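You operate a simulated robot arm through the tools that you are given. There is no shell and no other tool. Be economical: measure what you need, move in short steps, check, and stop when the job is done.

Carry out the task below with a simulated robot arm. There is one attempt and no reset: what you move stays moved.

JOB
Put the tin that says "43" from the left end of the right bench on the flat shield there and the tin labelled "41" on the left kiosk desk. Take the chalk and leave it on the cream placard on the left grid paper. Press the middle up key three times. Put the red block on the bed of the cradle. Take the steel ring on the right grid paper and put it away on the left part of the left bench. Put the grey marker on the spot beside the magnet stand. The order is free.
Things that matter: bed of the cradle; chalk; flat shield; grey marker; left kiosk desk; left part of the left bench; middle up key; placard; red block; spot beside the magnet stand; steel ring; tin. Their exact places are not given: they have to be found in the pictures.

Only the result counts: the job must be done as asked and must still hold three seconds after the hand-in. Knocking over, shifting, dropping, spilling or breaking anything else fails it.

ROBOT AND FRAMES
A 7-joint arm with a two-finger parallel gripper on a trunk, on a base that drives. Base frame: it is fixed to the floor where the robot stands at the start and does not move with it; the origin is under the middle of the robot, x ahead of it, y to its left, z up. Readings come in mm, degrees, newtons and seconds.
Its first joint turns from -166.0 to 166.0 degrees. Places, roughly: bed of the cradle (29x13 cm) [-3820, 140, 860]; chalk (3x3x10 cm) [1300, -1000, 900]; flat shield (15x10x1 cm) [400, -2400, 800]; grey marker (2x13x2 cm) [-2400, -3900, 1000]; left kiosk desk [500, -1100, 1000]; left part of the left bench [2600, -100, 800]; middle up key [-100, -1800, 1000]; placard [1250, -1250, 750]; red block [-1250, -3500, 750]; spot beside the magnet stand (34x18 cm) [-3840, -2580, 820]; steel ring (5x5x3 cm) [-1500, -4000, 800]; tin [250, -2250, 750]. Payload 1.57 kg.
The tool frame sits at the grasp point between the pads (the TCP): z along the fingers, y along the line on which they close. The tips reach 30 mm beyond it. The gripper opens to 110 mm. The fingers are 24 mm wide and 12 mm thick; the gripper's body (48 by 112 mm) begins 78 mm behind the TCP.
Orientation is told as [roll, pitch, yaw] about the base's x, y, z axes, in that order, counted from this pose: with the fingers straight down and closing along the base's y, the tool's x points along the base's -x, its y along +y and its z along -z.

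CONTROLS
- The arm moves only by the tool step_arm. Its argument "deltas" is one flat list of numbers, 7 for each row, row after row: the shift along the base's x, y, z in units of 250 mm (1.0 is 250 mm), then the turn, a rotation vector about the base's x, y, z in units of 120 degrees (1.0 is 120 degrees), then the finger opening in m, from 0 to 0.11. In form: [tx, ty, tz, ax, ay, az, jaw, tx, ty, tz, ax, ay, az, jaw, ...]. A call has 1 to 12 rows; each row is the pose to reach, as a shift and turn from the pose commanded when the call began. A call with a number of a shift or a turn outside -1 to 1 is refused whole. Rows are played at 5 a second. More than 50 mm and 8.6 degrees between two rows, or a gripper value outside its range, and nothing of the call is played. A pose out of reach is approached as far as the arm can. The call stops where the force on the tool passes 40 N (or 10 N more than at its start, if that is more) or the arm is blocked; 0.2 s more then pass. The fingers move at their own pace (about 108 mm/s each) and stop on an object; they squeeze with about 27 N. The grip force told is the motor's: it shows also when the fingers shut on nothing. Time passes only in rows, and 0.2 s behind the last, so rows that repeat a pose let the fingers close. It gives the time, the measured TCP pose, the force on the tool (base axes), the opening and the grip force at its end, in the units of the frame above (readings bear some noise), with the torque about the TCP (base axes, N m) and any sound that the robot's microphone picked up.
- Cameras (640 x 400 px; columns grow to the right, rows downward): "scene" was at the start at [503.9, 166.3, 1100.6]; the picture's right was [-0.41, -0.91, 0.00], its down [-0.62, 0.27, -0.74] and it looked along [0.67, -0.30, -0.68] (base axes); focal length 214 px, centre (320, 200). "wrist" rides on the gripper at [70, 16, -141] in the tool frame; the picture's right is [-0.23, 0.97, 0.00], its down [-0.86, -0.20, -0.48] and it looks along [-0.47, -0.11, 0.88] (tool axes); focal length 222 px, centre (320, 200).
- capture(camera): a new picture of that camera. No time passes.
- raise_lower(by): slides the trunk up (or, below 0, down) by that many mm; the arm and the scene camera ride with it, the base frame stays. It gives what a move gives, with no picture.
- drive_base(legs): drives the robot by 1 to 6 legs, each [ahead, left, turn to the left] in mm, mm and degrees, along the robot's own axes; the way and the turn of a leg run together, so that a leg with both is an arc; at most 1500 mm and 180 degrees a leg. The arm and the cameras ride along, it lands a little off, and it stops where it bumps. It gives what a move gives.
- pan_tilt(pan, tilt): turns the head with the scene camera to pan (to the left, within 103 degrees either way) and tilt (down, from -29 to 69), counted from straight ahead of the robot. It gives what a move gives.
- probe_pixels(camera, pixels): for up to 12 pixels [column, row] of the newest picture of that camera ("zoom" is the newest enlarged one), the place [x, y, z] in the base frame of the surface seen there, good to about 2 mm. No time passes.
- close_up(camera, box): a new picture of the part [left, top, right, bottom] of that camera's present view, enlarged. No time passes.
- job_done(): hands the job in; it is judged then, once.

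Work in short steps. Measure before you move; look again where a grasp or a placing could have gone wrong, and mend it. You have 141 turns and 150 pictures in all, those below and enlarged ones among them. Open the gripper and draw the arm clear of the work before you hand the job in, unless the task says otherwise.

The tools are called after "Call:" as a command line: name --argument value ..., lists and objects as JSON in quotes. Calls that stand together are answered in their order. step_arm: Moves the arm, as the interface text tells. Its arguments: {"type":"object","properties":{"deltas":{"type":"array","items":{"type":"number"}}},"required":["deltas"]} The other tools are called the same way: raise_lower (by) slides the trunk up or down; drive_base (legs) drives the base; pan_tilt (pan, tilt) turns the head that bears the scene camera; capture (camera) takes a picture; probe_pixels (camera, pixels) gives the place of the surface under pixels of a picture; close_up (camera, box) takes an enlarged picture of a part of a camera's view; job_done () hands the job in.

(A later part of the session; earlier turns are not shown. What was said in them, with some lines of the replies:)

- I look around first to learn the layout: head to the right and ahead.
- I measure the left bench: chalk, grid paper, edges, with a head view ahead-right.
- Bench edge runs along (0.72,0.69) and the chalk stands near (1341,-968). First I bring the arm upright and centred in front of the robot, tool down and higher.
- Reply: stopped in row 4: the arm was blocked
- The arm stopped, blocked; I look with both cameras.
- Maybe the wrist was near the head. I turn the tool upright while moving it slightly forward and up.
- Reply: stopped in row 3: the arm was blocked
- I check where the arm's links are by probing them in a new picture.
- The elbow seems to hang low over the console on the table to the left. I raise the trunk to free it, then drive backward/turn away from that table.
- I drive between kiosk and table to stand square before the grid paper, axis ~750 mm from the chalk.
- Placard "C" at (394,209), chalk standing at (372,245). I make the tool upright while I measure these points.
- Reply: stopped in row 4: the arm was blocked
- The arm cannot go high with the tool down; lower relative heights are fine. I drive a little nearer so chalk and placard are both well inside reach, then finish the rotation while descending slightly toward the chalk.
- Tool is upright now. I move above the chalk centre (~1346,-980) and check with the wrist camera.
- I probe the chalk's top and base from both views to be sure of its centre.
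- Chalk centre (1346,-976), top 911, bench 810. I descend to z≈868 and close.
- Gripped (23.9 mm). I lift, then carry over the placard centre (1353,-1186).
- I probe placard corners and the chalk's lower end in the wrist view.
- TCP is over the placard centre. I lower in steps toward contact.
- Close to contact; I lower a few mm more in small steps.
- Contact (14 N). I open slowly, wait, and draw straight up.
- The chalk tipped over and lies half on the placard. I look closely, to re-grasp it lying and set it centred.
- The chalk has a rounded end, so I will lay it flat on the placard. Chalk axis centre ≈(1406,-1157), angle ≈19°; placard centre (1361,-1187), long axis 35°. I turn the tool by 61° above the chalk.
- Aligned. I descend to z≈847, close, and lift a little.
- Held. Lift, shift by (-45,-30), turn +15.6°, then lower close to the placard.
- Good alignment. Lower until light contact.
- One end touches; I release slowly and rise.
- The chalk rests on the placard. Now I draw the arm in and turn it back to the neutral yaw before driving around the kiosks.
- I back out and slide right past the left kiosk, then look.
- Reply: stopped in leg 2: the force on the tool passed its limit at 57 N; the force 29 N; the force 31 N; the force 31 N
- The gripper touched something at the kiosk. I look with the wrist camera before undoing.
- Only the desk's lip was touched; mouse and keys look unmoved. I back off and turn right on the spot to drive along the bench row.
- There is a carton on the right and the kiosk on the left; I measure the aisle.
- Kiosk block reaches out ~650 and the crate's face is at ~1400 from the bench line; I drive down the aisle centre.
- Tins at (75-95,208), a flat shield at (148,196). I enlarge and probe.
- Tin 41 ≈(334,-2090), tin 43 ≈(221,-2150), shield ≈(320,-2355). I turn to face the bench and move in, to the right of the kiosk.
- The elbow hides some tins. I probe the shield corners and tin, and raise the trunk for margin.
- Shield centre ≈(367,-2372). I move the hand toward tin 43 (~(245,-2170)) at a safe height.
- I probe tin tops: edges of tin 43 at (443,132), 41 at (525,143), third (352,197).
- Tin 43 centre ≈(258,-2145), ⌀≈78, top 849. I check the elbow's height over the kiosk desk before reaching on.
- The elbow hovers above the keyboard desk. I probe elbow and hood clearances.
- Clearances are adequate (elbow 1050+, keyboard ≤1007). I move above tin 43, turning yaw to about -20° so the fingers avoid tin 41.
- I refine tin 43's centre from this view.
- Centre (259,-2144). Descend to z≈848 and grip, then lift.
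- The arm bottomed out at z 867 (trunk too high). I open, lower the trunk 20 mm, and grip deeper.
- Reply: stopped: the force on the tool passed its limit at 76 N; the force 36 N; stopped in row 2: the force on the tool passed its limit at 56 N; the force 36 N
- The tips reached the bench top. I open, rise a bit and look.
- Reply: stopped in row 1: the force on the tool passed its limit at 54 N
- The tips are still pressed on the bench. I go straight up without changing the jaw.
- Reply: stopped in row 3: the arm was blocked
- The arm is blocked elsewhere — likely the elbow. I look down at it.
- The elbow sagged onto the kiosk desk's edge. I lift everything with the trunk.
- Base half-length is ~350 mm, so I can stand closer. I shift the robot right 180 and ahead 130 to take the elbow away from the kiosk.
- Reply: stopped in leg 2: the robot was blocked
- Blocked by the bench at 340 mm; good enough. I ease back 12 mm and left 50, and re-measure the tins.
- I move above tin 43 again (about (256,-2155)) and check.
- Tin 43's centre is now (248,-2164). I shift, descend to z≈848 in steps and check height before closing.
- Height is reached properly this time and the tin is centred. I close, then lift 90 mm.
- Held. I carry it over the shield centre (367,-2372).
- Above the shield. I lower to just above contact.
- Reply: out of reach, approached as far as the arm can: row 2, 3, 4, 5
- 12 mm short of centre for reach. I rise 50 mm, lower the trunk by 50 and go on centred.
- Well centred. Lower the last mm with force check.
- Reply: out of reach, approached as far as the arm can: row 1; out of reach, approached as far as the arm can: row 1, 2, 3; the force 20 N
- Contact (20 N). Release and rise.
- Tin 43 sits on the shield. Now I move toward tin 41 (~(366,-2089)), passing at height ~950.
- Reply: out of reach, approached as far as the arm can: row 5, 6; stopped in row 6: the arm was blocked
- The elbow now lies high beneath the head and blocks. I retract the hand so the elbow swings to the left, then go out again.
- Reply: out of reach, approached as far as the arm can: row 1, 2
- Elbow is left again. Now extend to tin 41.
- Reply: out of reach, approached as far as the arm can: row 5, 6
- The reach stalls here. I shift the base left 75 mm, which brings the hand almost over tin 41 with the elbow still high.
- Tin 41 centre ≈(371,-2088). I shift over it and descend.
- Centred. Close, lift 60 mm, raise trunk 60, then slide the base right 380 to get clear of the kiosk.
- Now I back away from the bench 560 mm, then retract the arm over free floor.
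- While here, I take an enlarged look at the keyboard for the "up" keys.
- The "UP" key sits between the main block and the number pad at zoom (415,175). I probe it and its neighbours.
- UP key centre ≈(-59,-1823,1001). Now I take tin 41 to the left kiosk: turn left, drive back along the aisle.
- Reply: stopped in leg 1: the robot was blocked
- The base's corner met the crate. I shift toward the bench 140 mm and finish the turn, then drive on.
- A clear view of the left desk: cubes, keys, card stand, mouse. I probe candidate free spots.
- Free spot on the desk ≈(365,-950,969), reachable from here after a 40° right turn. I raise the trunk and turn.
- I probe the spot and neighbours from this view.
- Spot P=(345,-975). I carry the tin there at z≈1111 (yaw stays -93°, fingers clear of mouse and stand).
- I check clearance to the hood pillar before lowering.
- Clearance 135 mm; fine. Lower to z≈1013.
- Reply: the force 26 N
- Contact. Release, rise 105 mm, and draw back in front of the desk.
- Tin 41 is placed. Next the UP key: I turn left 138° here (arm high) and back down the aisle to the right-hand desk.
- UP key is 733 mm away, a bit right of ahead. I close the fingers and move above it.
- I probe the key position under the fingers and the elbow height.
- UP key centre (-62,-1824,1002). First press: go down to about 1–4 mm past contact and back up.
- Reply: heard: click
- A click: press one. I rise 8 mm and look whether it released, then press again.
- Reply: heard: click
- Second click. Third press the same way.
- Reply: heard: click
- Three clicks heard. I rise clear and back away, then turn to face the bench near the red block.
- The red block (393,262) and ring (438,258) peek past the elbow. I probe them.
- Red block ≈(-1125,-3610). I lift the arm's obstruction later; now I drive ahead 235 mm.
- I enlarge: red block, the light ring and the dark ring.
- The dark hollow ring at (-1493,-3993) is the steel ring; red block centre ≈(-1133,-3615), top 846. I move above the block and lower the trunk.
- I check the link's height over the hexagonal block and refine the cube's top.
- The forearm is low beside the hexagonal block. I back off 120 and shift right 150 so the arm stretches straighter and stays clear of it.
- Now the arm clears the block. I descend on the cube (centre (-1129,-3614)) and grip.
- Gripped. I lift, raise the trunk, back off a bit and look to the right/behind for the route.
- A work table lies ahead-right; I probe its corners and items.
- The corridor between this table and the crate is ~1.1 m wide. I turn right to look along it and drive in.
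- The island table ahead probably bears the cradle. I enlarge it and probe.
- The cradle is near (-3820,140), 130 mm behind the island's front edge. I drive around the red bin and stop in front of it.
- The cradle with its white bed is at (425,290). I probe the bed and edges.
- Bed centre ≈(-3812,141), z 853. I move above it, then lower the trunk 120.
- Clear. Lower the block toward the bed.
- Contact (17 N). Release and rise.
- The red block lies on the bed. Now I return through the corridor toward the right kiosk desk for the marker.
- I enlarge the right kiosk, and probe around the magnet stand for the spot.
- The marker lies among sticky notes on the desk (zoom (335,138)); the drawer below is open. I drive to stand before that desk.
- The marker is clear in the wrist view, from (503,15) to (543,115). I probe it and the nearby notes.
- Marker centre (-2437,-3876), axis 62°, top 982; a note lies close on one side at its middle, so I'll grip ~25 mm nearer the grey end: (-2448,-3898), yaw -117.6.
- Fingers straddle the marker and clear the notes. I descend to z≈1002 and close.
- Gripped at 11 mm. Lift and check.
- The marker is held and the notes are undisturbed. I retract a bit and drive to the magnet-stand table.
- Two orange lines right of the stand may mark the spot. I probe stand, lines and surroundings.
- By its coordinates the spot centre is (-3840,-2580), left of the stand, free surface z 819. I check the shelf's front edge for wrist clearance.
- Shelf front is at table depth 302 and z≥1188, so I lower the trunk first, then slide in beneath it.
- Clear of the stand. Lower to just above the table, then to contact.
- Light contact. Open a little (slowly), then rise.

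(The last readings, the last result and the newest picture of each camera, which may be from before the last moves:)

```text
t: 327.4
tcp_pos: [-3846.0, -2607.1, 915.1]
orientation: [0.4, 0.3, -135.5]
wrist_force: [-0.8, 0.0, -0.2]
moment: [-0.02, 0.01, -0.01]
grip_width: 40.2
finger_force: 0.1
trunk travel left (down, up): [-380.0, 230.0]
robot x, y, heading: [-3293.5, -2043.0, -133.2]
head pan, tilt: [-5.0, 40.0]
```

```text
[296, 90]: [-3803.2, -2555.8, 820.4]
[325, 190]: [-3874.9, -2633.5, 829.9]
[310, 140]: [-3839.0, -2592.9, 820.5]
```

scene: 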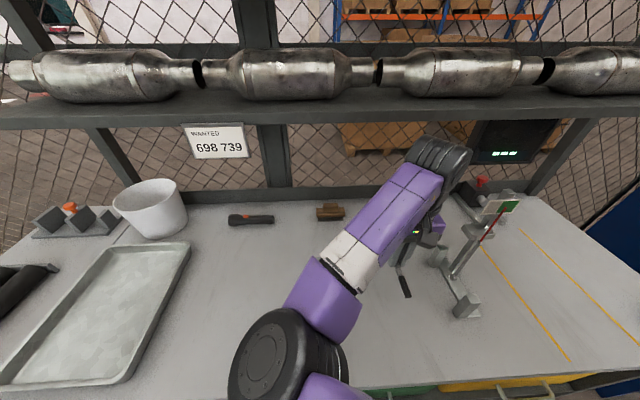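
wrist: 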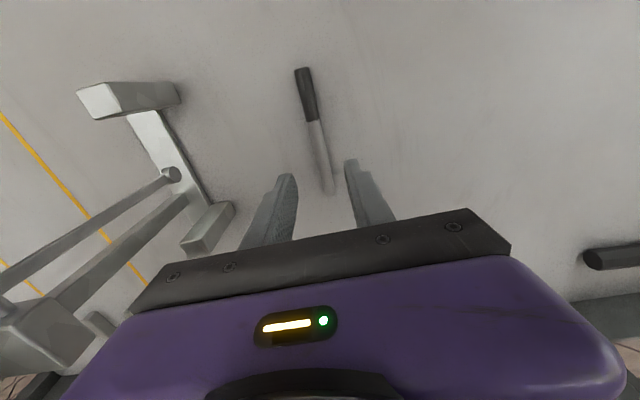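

The marker lies in the spot, centre ≈(-3835,-2592). I withdraw from under the shelf, raise the trunk and drive to the steel ring.

Call:
step_arm --deltas '[0.13, 0.13, 0.02, 0, 0, 0, 0.06, 0.26, 0.26, 0.02, 0, 0, 0, 0.06, 0.39, 0.39, 0.02, 0, 0, 0, 0.06, 0.52, 0.52, 0.02, 0, 0, 0, 0.06, 0.6, 0.6, 0.02, 0, 0, 0, 0.06]'

Call:
raise_lower --by 150

Call:
drive_base --legs '[[0, 0, 88.5], [1300, 40, 0], [570, 20, 0]]'

Call:
pan_tilt --pan -10 --tilt 40

Call:
capture --camera "scene"

```text
t: 328.6
tcp_pos: [-3703.3, -2468.9, 918.8]
orientation: [0.3, 0.5, -135.3]
wrist_force: [-0.5, -0.4, -1.0]
moment: [-0.02, -0.01, -0.03]
grip_width: 60.4
finger_force: 0.0
out of reach, approached as far as the arm can: row 5
trunk travel left (down, up): [-380.0, 230.0]
robot x, y, heading: [-3295.3, -2044.2, -133.3]
head pan, tilt: [-5.0, 40.0]
```

```text
t: 330.3
tcp_pos: [-3703.4, -2469.3, 1067.5]
orientation: [0.5, 0.3, -135.3]
wrist_force: [0.3, 0.2, 0.0]
moment: [-0.01, -0.04, -0.01]
grip_width: 60.2
finger_force: 0.0
trunk travel left (down, up): [-530.0, 80.0]
robot x, y, heading: [-3296.6, -2043.1, -133.3]
head pan, tilt: [-5.0, 40.0]
```

```text
t: 343.4
tcp_pos: [-1516.5, -3709.4, 1066.8]
orientation: [0.4, 0.3, -47.0]
wrist_force: [0.5, -0.5, -0.2]
moment: [-0.01, -0.01, 0.01]
grip_width: 60.0
finger_force: 0.2
trunk travel left (down, up): [-530.0, 80.0]
robot x, y, heading: [-1927.6, -3296.5, -45.1]
head pan, tilt: [-5.0, 40.0]
```

```text
t: 344.1
tcp_pos: [-1516.0, -3709.4, 1067.2]
orientation: [0.4, 0.4, -46.9]
wrist_force: [0.1, -0.3, 0.2]
moment: [-0.02, -0.02, 0.0]
grip_width: 59.9
finger_force: 0.0
trunk travel left (down, up): [-530.0, 80.0]
robot x, y, heading: [-1928.0, -3290.0, -45.1]
head pan, tilt: [-10.0, 40.0]
```

```text
30 pictures are left
```

scene: 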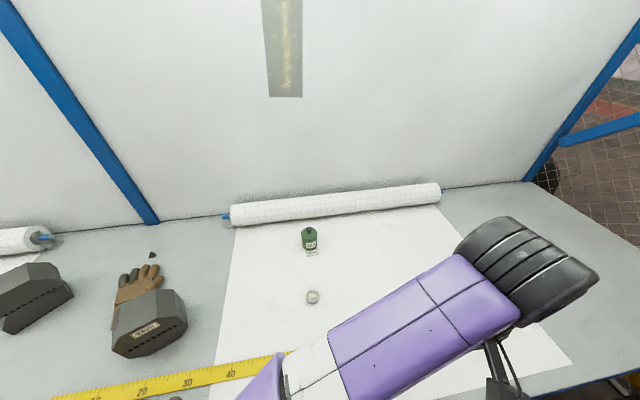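

I move the hand toward the ring (-1493,-3993) and lower the trunk.

Call:
step_arm --deltas '[0.015, -0.18, 0, 0, 0, 0, 0.09, 0.03, -0.36, 0, 0, 0, 0, 0.09, 0.045, -0.54, 0, 0, 0, 0, 0.09, 0.06, -0.72, 0, 0, 0, 0, 0.09, 0.08, -0.9, 0, 0, 0, 0, 0.09, 0.092, -1.0, 0, 0, 0, 0, 0.09]'

Call:
raise_lower --by -120

Call:
capture --camera "wrist"

Call:
close_up --camera "wrist" --box '[240, 90, 400, 190]'

```text
t: 345.5
tcp_pos: [-1490.4, -3960.4, 1066.5]
orientation: [0.4, 0.4, -47.0]
wrist_force: [-0.6, 0.1, 0.0]
moment: [-0.01, 0.04, 0.01]
grip_width: 89.9
finger_force: 0.0
trunk travel left (down, up): [-530.0, 80.0]
robot x, y, heading: [-1928.8, -3293.5, -45.0]
head pan, tilt: [-10.0, 40.0]
```

```text
t: 347.0
tcp_pos: [-1491.8, -3958.9, 948.0]
orientation: [0.4, 0.4, -47.0]
wrist_force: [1.0, -0.1, 0.7]
moment: [-0.01, -0.03, -0.02]
grip_width: 89.9
finger_force: 0.0
trunk travel left (down, up): [-410.0, 200.0]
robot x, y, heading: [-1928.7, -3285.3, -45.0]
head pan, tilt: [-10.0, 40.0]
```

```text
29 pictures are left
```

wrist: 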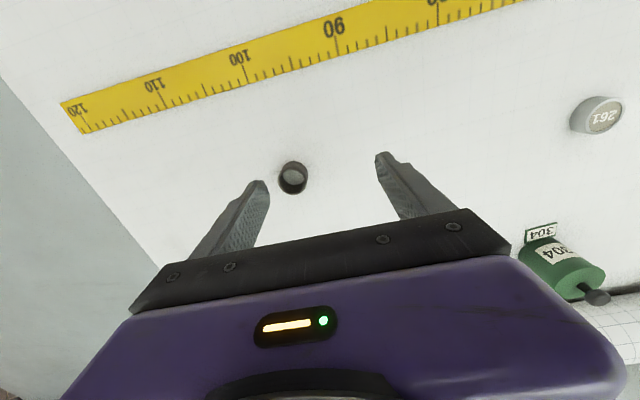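

```text
4.00 times, centred on (320, 140) of wrist
```

zoom: 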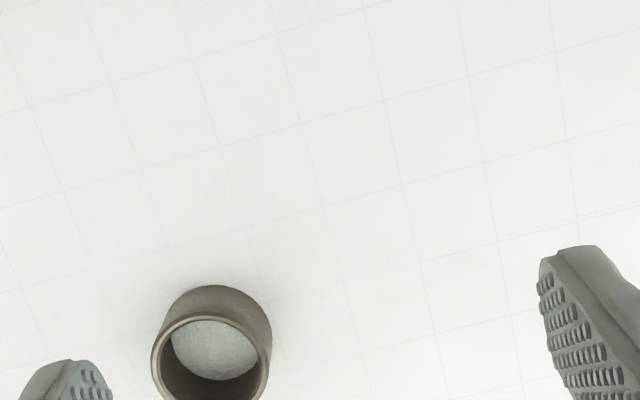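

I probe the ring's rim for its centre and height.

Call:
probe_pixels --camera "wrist" --pixels '[[279, 181], [306, 181], [293, 169], [293, 193], [293, 183], [330, 230]]'

```text
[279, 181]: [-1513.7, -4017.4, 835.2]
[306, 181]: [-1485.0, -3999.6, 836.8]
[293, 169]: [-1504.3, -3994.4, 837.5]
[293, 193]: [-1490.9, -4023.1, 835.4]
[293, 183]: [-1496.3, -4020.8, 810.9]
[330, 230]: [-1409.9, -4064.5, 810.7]
```

Ring centre ≈(-1498,-4008), top 837. Move over it, descend to z≈842 and close.

Call:
step_arm --deltas '[-0.015, -0.1, 0, 0, 0, 0, 0.09, -0.03, -0.196, -0.02, 0, 0, 0, 0.09, -0.03, -0.196, -0.15, 0, 0, 0, 0.09, -0.03, -0.196, -0.3, 0, 0, 0, 0.09, -0.03, -0.196, -0.415, 0, 0, 0, 0.09, -0.03, -0.196, -0.422, 0, 0, 0, 0.09, -0.03, -0.196, -0.422, 0, 0, 0, 0.03, -0.03, -0.196, -0.422, 0, 0, 0, 0.03, -0.03, -0.196, -0.422, 0, 0, 0, 0.03, -0.03, -0.196, -0.422, 0, 0, 0, 0.03]'

Call:
capture --camera "wrist"

```text
t: 349.2
tcp_pos: [-1498.7, -4009.6, 842.1]
orientation: [0.3, 0.4, -47.0]
wrist_force: [-3.5, -3.4, 9.3]
moment: [-0.35, 0.24, -0.07]
grip_width: 38.1
finger_force: 26.4
trunk travel left (down, up): [-410.0, 200.0]
robot x, y, heading: [-1929.4, -3290.5, -44.9]
head pan, tilt: [-10.0, 40.0]
```

```text
27 pictures are left
```

wrist: 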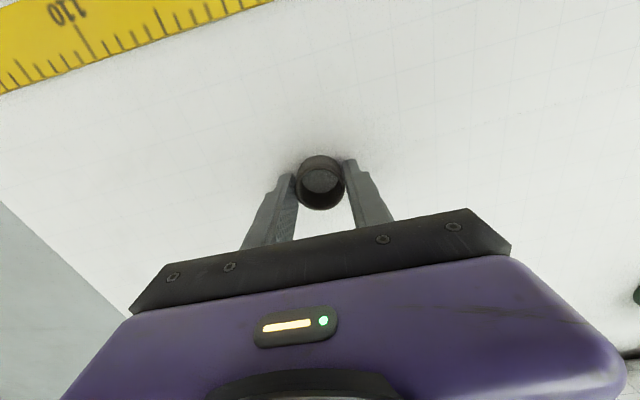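

Ring gripped (38 mm). Lift, retract, raise the trunk, then drive the long way toward the left bench.

Call:
step_arm --deltas '[0, 0, 0.15, 0, 0, 0, 0.03, 0, 0, 0.35, 0, 0, 0, 0.03, -0.06, 0.12, 0.42, 0, 0, 0, 0.03, -0.15, 0.28, 0.42, 0, 0, 0, 0.03, -0.25, 0.44, 0.42, 0, 0, 0, 0.03, -0.35, 0.6, 0.42, 0, 0, 0, 0.03]'

Call:
raise_lower --by 130

Call:
drive_base --legs '[[-300, 0, 0], [0, 0, 88.5], [1450, 270, 0]]'

Call:
capture --camera "wrist"

```text
t: 350.6
tcp_pos: [-1588.3, -3859.0, 945.2]
orientation: [0.6, 0.4, -46.9]
wrist_force: [0.8, -0.3, 0.0]
moment: [0.02, -0.02, -0.03]
grip_width: 38.0
finger_force: 27.0
trunk travel left (down, up): [-410.0, 200.0]
robot x, y, heading: [-1924.1, -3288.5, -45.0]
head pan, tilt: [-10.0, 40.0]
```

```text
t: 352.2
tcp_pos: [-1588.0, -3858.4, 1075.7]
orientation: [0.5, 0.4, -47.0]
wrist_force: [-0.5, -0.5, -0.2]
moment: [-0.02, 0.0, 0.01]
grip_width: 38.2
finger_force: 27.1
trunk travel left (down, up): [-540.0, 70.0]
robot x, y, heading: [-1927.4, -3290.0, -44.8]
head pan, tilt: [-10.0, 40.0]
```

```text
t: 357.2
tcp_pos: [-1507.8, -2904.8, 1075.3]
orientation: [0.5, 0.4, 26.9]
wrist_force: [-0.2, 0.4, -1.1]
moment: [0.0, 0.01, -0.03]
grip_width: 37.8
finger_force: 26.8
trunk travel left (down, up): [-540.0, 70.0]
robot x, y, heading: [-2148.1, -3075.3, 29.0]
head pan, tilt: [-10.0, 40.0]
stopped in leg 2: the robot was blocked; the commanded pose is now the measured one
```

```text
26 pictures are left
```

wrist: 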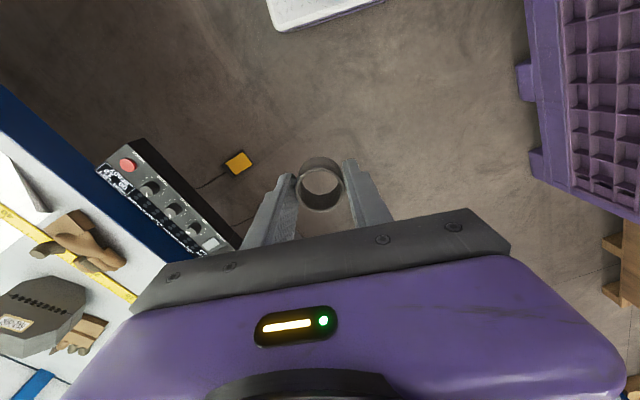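

The base's rear touched near the kiosk's drawer while turning. I pull ahead first, then finish the turn.

Call:
drive_base --legs '[[260, 60, 0], [0, 0, 15.5]]'

Call:
pan_tilt --pan -95 --tilt 35

```text
t: 360.0
tcp_pos: [-1388.2, -2558.5, 1075.7]
orientation: [0.5, 0.3, 43.3]
wrist_force: [0.4, -0.6, 0.4]
moment: [-0.01, -0.01, 0.0]
grip_width: 37.7
finger_force: 27.3
trunk travel left (down, up): [-540.0, 70.0]
robot x, y, heading: [-1956.6, -2905.0, 45.4]
head pan, tilt: [-10.0, 40.0]
```

```text
t: 361.6
tcp_pos: [-1388.8, -2557.8, 1075.1]
orientation: [0.5, 0.4, 43.3]
wrist_force: [0.2, -0.7, -0.5]
moment: [-0.01, -0.01, 0.01]
grip_width: 37.8
finger_force: 27.0
trunk travel left (down, up): [-540.0, 70.0]
robot x, y, heading: [-1955.3, -2901.2, 45.0]
head pan, tilt: [-95.0, 35.0]
```

Call:
drive_base --legs '[[1200, 245, -1], [1400, 10, 0], [900, 0, 0]]'

```text
t: 378.9
tcp_pos: [955.7, 117.8, 1075.9]
orientation: [0.4, 0.3, 43.8]
wrist_force: [-0.4, 0.2, -0.4]
moment: [0.02, -0.02, 0.02]
grip_width: 36.3
finger_force: 27.4
trunk travel left (down, up): [-540.0, 70.0]
robot x, y, heading: [392.6, -228.7, 45.9]
head pan, tilt: [-95.0, 35.0]
```

Call:
drive_base --legs '[[335, -448, -2], [1230, -35, 0]]'

Call:
drive_base --legs '[[0, 0, -90]]'

Call:
pan_tilt --pan 0 --tilt 40

Call:
capture --camera "scene"

Call:
capture --camera "wrist"

```text
t: 387.9
tcp_pos: [2407.7, 869.6, 1074.8]
orientation: [0.5, 0.3, 44.1]
wrist_force: [-0.3, -0.7, -0.7]
moment: [0.02, -0.01, 0.04]
grip_width: 36.3
finger_force: 26.6
trunk travel left (down, up): [-540.0, 70.0]
robot x, y, heading: [1844.3, 520.6, 46.2]
head pan, tilt: [-95.0, 35.0]
```

```text
t: 392.1
tcp_pos: [2204.0, -36.2, 1075.5]
orientation: [0.4, 0.2, -45.1]
wrist_force: [0.8, 0.4, -0.6]
moment: [0.02, 0.01, 0.01]
grip_width: 36.3
finger_force: 27.1
trunk travel left (down, up): [-540.0, 70.0]
robot x, y, heading: [1842.8, 522.8, -43.3]
head pan, tilt: [-95.0, 35.0]
```

```text
t: 393.8
tcp_pos: [2202.6, -37.1, 1076.1]
orientation: [0.5, 0.3, -45.0]
wrist_force: [0.2, 0.8, -1.8]
moment: [0.0, -0.01, -0.01]
grip_width: 36.5
finger_force: 27.2
trunk travel left (down, up): [-540.0, 70.0]
robot x, y, heading: [1844.2, 525.8, -43.2]
head pan, tilt: [0.0, 40.0]
```

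```text
25 pictures are left
```

scene: 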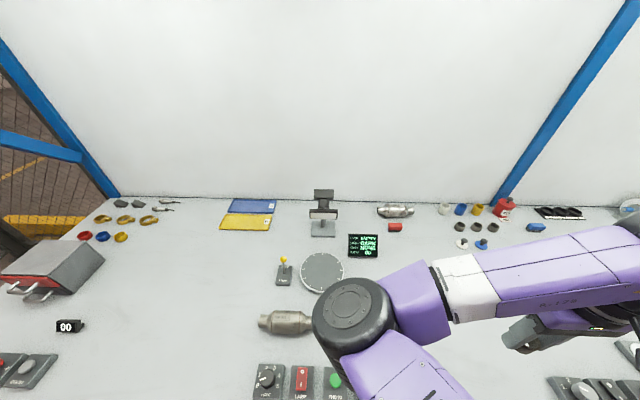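

```text
24 pictures are left
```

wrist: 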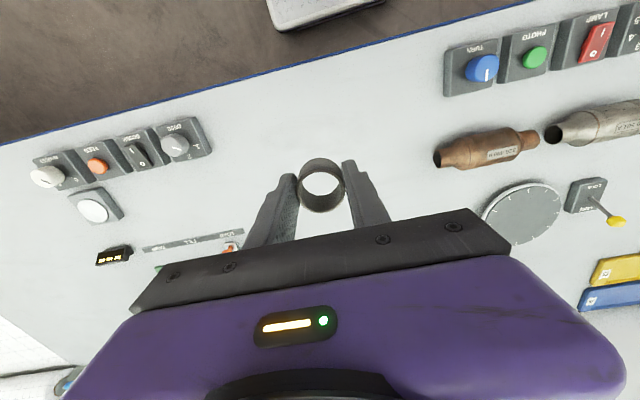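

I enlarge the left part of the bench and probe where (2600,-100) lies.

Call:
close_up --camera "scene" --box '[60, 180, 320, 350]'

Call:
probe_pixels --camera "scene" --pixels '[[122, 204], [137, 203], [149, 220], [120, 238], [245, 222], [180, 250], [200, 290], [150, 300], [285, 270], [322, 268], [240, 250], [322, 226]]'

```text
2.35 times, centred on (190, 265) of scene
```

zoom: 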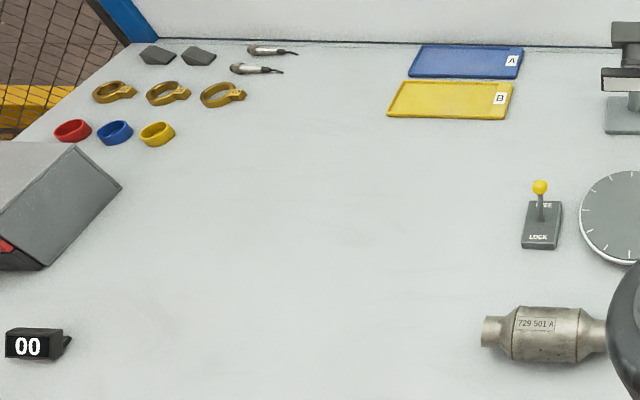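

```text
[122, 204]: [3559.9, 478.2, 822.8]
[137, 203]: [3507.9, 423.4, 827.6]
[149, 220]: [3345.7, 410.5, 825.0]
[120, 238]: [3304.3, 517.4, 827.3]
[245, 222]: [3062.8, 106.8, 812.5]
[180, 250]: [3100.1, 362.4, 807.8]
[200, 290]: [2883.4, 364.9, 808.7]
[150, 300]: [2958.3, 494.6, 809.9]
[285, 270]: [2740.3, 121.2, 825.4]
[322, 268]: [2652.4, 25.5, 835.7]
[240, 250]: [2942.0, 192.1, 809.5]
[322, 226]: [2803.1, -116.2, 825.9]
```

Free surface lies left of the lever, around (2790,230), well within the bench's left half. I drive left 300 and ahead 140 so it is in reach.

Call:
drive_base --legs '[[0, 300, -1], [140, 0, 0]]'

Call:
capture --camera "scene"

```text
t: 396.8
tcp_pos: [2492.4, 69.8, 1075.4]
orientation: [0.5, 0.3, -46.1]
wrist_force: [-0.6, 0.3, -1.8]
moment: [0.02, 0.02, -0.02]
grip_width: 36.6
finger_force: 26.2
trunk travel left (down, up): [-540.0, 70.0]
robot x, y, heading: [2146.2, 636.4, -44.1]
head pan, tilt: [0.0, 40.0]
```

```text
22 pictures are left
```

scene: 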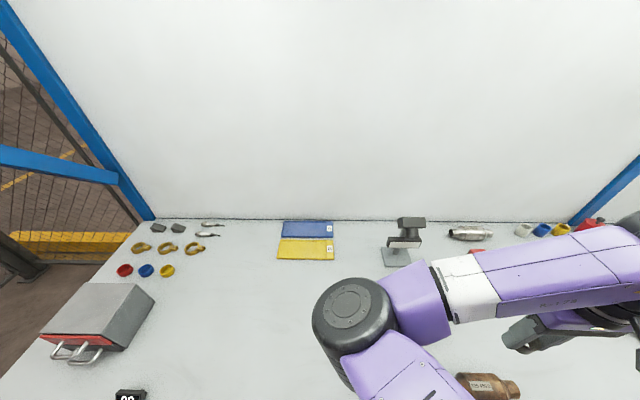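

I carry the ring above the free place (2800,260) and then lower the trunk.

Call:
step_arm --deltas '[0.16, 0.1, 0, 0, 0, 0, 0.03, 0.32, 0.2, 0, 0, 0, 0, 0.03, 0.48, 0.3, 0, 0, 0, 0, 0.03, 0.64, 0.4, 0, 0, 0, 0, 0.03, 0.8, 0.5, 0, 0, 0, 0, 0.03, 0.96, 0.6, 0, 0, 0, 0, 0.03]'

Call:
step_arm --deltas '[0.14, 0.08, 0, 0, 0, 0, 0.03, 0.27, 0.16, 0, 0, 0, 0, 0.03, 0.27, 0.16, 0, 0, 0, 0, 0.03]'

Call:
capture --camera "wrist"

Call:
capture --camera "scene"

```text
t: 398.2
tcp_pos: [2736.0, 221.2, 1073.1]
orientation: [0.5, 0.3, -46.2]
wrist_force: [-0.3, 0.3, -1.0]
moment: [0.06, -0.01, -0.02]
grip_width: 36.3
finger_force: 26.9
trunk travel left (down, up): [-540.0, 70.0]
robot x, y, heading: [2145.8, 635.6, -44.0]
head pan, tilt: [0.0, 40.0]
```

```text
t: 399.0
tcp_pos: [2801.9, 260.1, 1076.2]
orientation: [0.4, 0.4, -46.0]
wrist_force: [0.3, 0.0, -1.4]
moment: [0.03, -0.01, 0.0]
grip_width: 36.7
finger_force: 27.4
trunk travel left (down, up): [-540.0, 70.0]
robot x, y, heading: [2146.9, 635.7, -44.3]
head pan, tilt: [0.0, 40.0]
```

```text
21 pictures are left
```

wrist: 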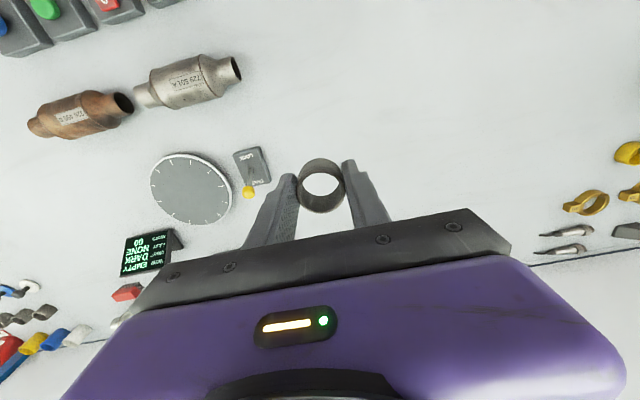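

```text
20 pictures are left
```

scene: 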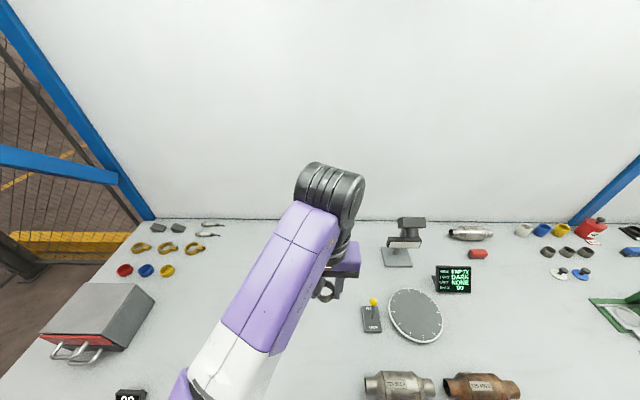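

The place below is empty. Lower trunk 130, then the arm to near contact (z≈845).

Call:
raise_lower --by -130

Call:
step_arm --deltas '[0, 0, -0.14, 0, 0, 0, 0.03, 0, 0, -0.28, 0, 0, 0, 0.03, 0, 0, -0.38, 0, 0, 0, 0.03, 0, 0, -0.404, 0, 0, 0, 0.03, 0, 0, -0.404, 0, 0, 0, 0.03]'

Call:
step_arm --deltas '[0, 0, -0.008, 0, 0, 0, 0.03, 0, 0, -0.014, 0, 0, 0, 0.03, 0, 0, -0.014, 0, 0, 0, 0.03]'

```text
t: 400.5
tcp_pos: [2801.8, 261.5, 947.4]
orientation: [0.5, 0.2, -46.1]
wrist_force: [0.1, 0.1, -0.4]
moment: [0.02, 0.01, -0.01]
grip_width: 36.1
finger_force: 27.2
trunk travel left (down, up): [-410.0, 200.0]
robot x, y, heading: [2146.1, 631.4, -44.1]
head pan, tilt: [0.0, 40.0]
```

```text
t: 401.7
tcp_pos: [2800.5, 261.5, 847.7]
orientation: [0.6, 0.3, -46.1]
wrist_force: [0.0, -0.2, -0.5]
moment: [0.0, 0.05, 0.01]
grip_width: 36.4
finger_force: 26.9
trunk travel left (down, up): [-410.0, 200.0]
robot x, y, heading: [2145.2, 633.0, -44.1]
head pan, tilt: [0.0, 40.0]
```

```text
t: 402.5
tcp_pos: [2801.1, 261.9, 843.4]
orientation: [0.5, 0.3, -46.2]
wrist_force: [-0.6, -0.5, -0.8]
moment: [0.01, 0.02, 0.01]
grip_width: 36.3
finger_force: 26.9
trunk travel left (down, up): [-410.0, 200.0]
robot x, y, heading: [2145.5, 638.3, -43.9]
head pan, tilt: [0.0, 40.0]
```

Call:
step_arm --deltas '[0, 0, -0.006, 0, 0, 0, 0.03, 0, 0, -0.012, 0, 0, 0, 0.03, 0, 0, -0.012, 0, 0, 0, 0.03]'

```text
t: 403.3
tcp_pos: [2801.6, 261.2, 841.6]
orientation: [0.5, 0.3, -46.1]
wrist_force: [-0.1, -0.4, -0.5]
moment: [0.01, 0.0, 0.01]
grip_width: 36.2
finger_force: 27.0
trunk travel left (down, up): [-410.0, 200.0]
robot x, y, heading: [2146.0, 635.1, -44.1]
head pan, tilt: [0.0, 40.0]
```

Almost touching (tips ~2 mm over the bench). One mm lower, then release and rise.

Call:
step_arm --deltas '[0, 0, -0.005, 0, 0, 0, 0.03, 0, 0, -0.005, 0, 0, 0, 0.045, 0, 0, -0.002, 0, 0, 0, 0.06, 0, 0, -0.002, 0, 0, 0, 0.07, 0, 0, 0.1, 0, 0, 0, 0.07, 0, 0, 0.25, 0, 0, 0, 0.07, 0, 0, 0.42, 0, 0, 0, 0.07]'

Call:
capture --camera "wrist"

Call:
capture --camera "scene"

```text
t: 404.9
tcp_pos: [2799.9, 261.7, 947.4]
orientation: [0.4, 0.4, -46.1]
wrist_force: [-0.3, 0.7, -0.3]
moment: [-0.02, -0.01, 0.01]
grip_width: 70.0
finger_force: 0.1
trunk travel left (down, up): [-410.0, 200.0]
robot x, y, heading: [2143.0, 636.8, -44.0]
head pan, tilt: [0.0, 40.0]
```

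```text
19 pictures are left
```

wrist: 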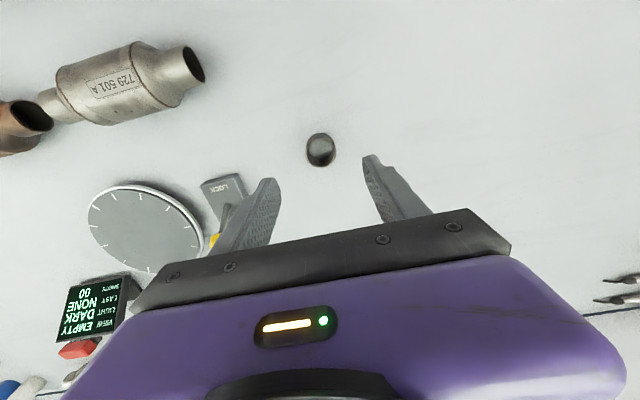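

```text
18 pictures are left
```

scene: 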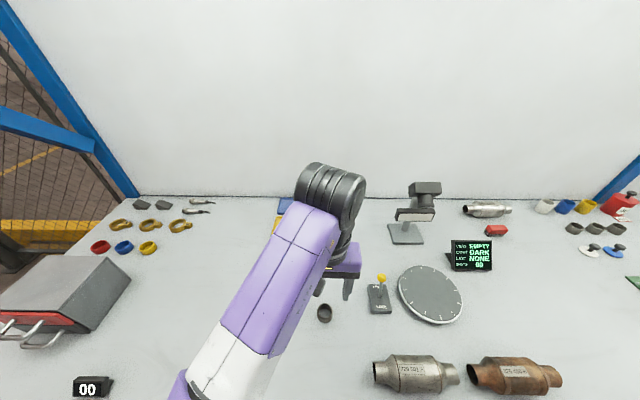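

The ring stands on the left part of the left bench, nothing else disturbed. I raise the hand and draw it clear.

Call:
raise_lower --by 100

Call:
drive_base --legs '[[-120, 0, 0]]'

Call:
capture --camera "scene"

```text
t: 406.3
tcp_pos: [2800.5, 262.6, 1049.2]
orientation: [0.5, 0.3, -46.1]
wrist_force: [-0.3, -0.3, 0.0]
moment: [-0.01, 0.01, 0.01]
grip_width: 70.1
finger_force: 0.1
trunk travel left (down, up): [-510.0, 100.0]
robot x, y, heading: [2145.6, 636.9, -43.8]
head pan, tilt: [0.0, 40.0]
```

```text
t: 407.5
tcp_pos: [2715.4, 347.1, 1047.0]
orientation: [0.6, 0.2, -46.1]
wrist_force: [-0.2, 0.4, -0.6]
moment: [0.01, 0.0, -0.02]
grip_width: 69.8
finger_force: 0.0
trunk travel left (down, up): [-510.0, 100.0]
robot x, y, heading: [2060.0, 714.3, -44.0]
head pan, tilt: [0.0, 40.0]
```

```text
17 pictures are left
```

scene: 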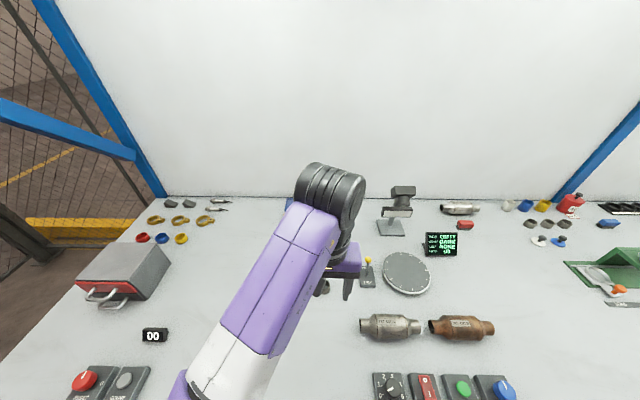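

All tasks are done and the hand is clear; I hand the job in.

Call:
job_done

```text
The job is handed in.
```

I carried out every part of the job and handed it in; no verdict was shown.

- **Tin 43:** it stands on the flat shield. I pushed it about 20 mm along the bench during a failed first grip, before lifting it properly.
- **Tin 41:** it stands on a free spot of the left kiosk desk. I did not get a clear picture of it after letting go.
- **Chalk:** it tipped over when I first stood it up, because its lower end is rounded. I picked it up again and laid it flat along the cream placard.
- **Up key:** I pressed the UP key between the main keys and the number pad three times and heard three clicks.
- **Red block:** it sits on the bed of the cradle.
- **Grey marker:** it lies to the left of the magnet stand, at the place the job's coordinates give. Two orange lines on the stand's other side mark an area of about the same size. I went by the coordinates.
- **Steel ring:** it stands on the left half of the left bench, about 0.4 m from the rough point given.

The robot made contact a few times while moving:
- The gripper touched the lip of the left kiosk desk.
- The elbow pressed against the edge of the right desk.
- The base bumped the right bench and met the crate.
- While turning, the base was stopped, probably by the open drawer of the far kiosk.

I saw nothing moved on the left desk. I did not check the other places for movement.
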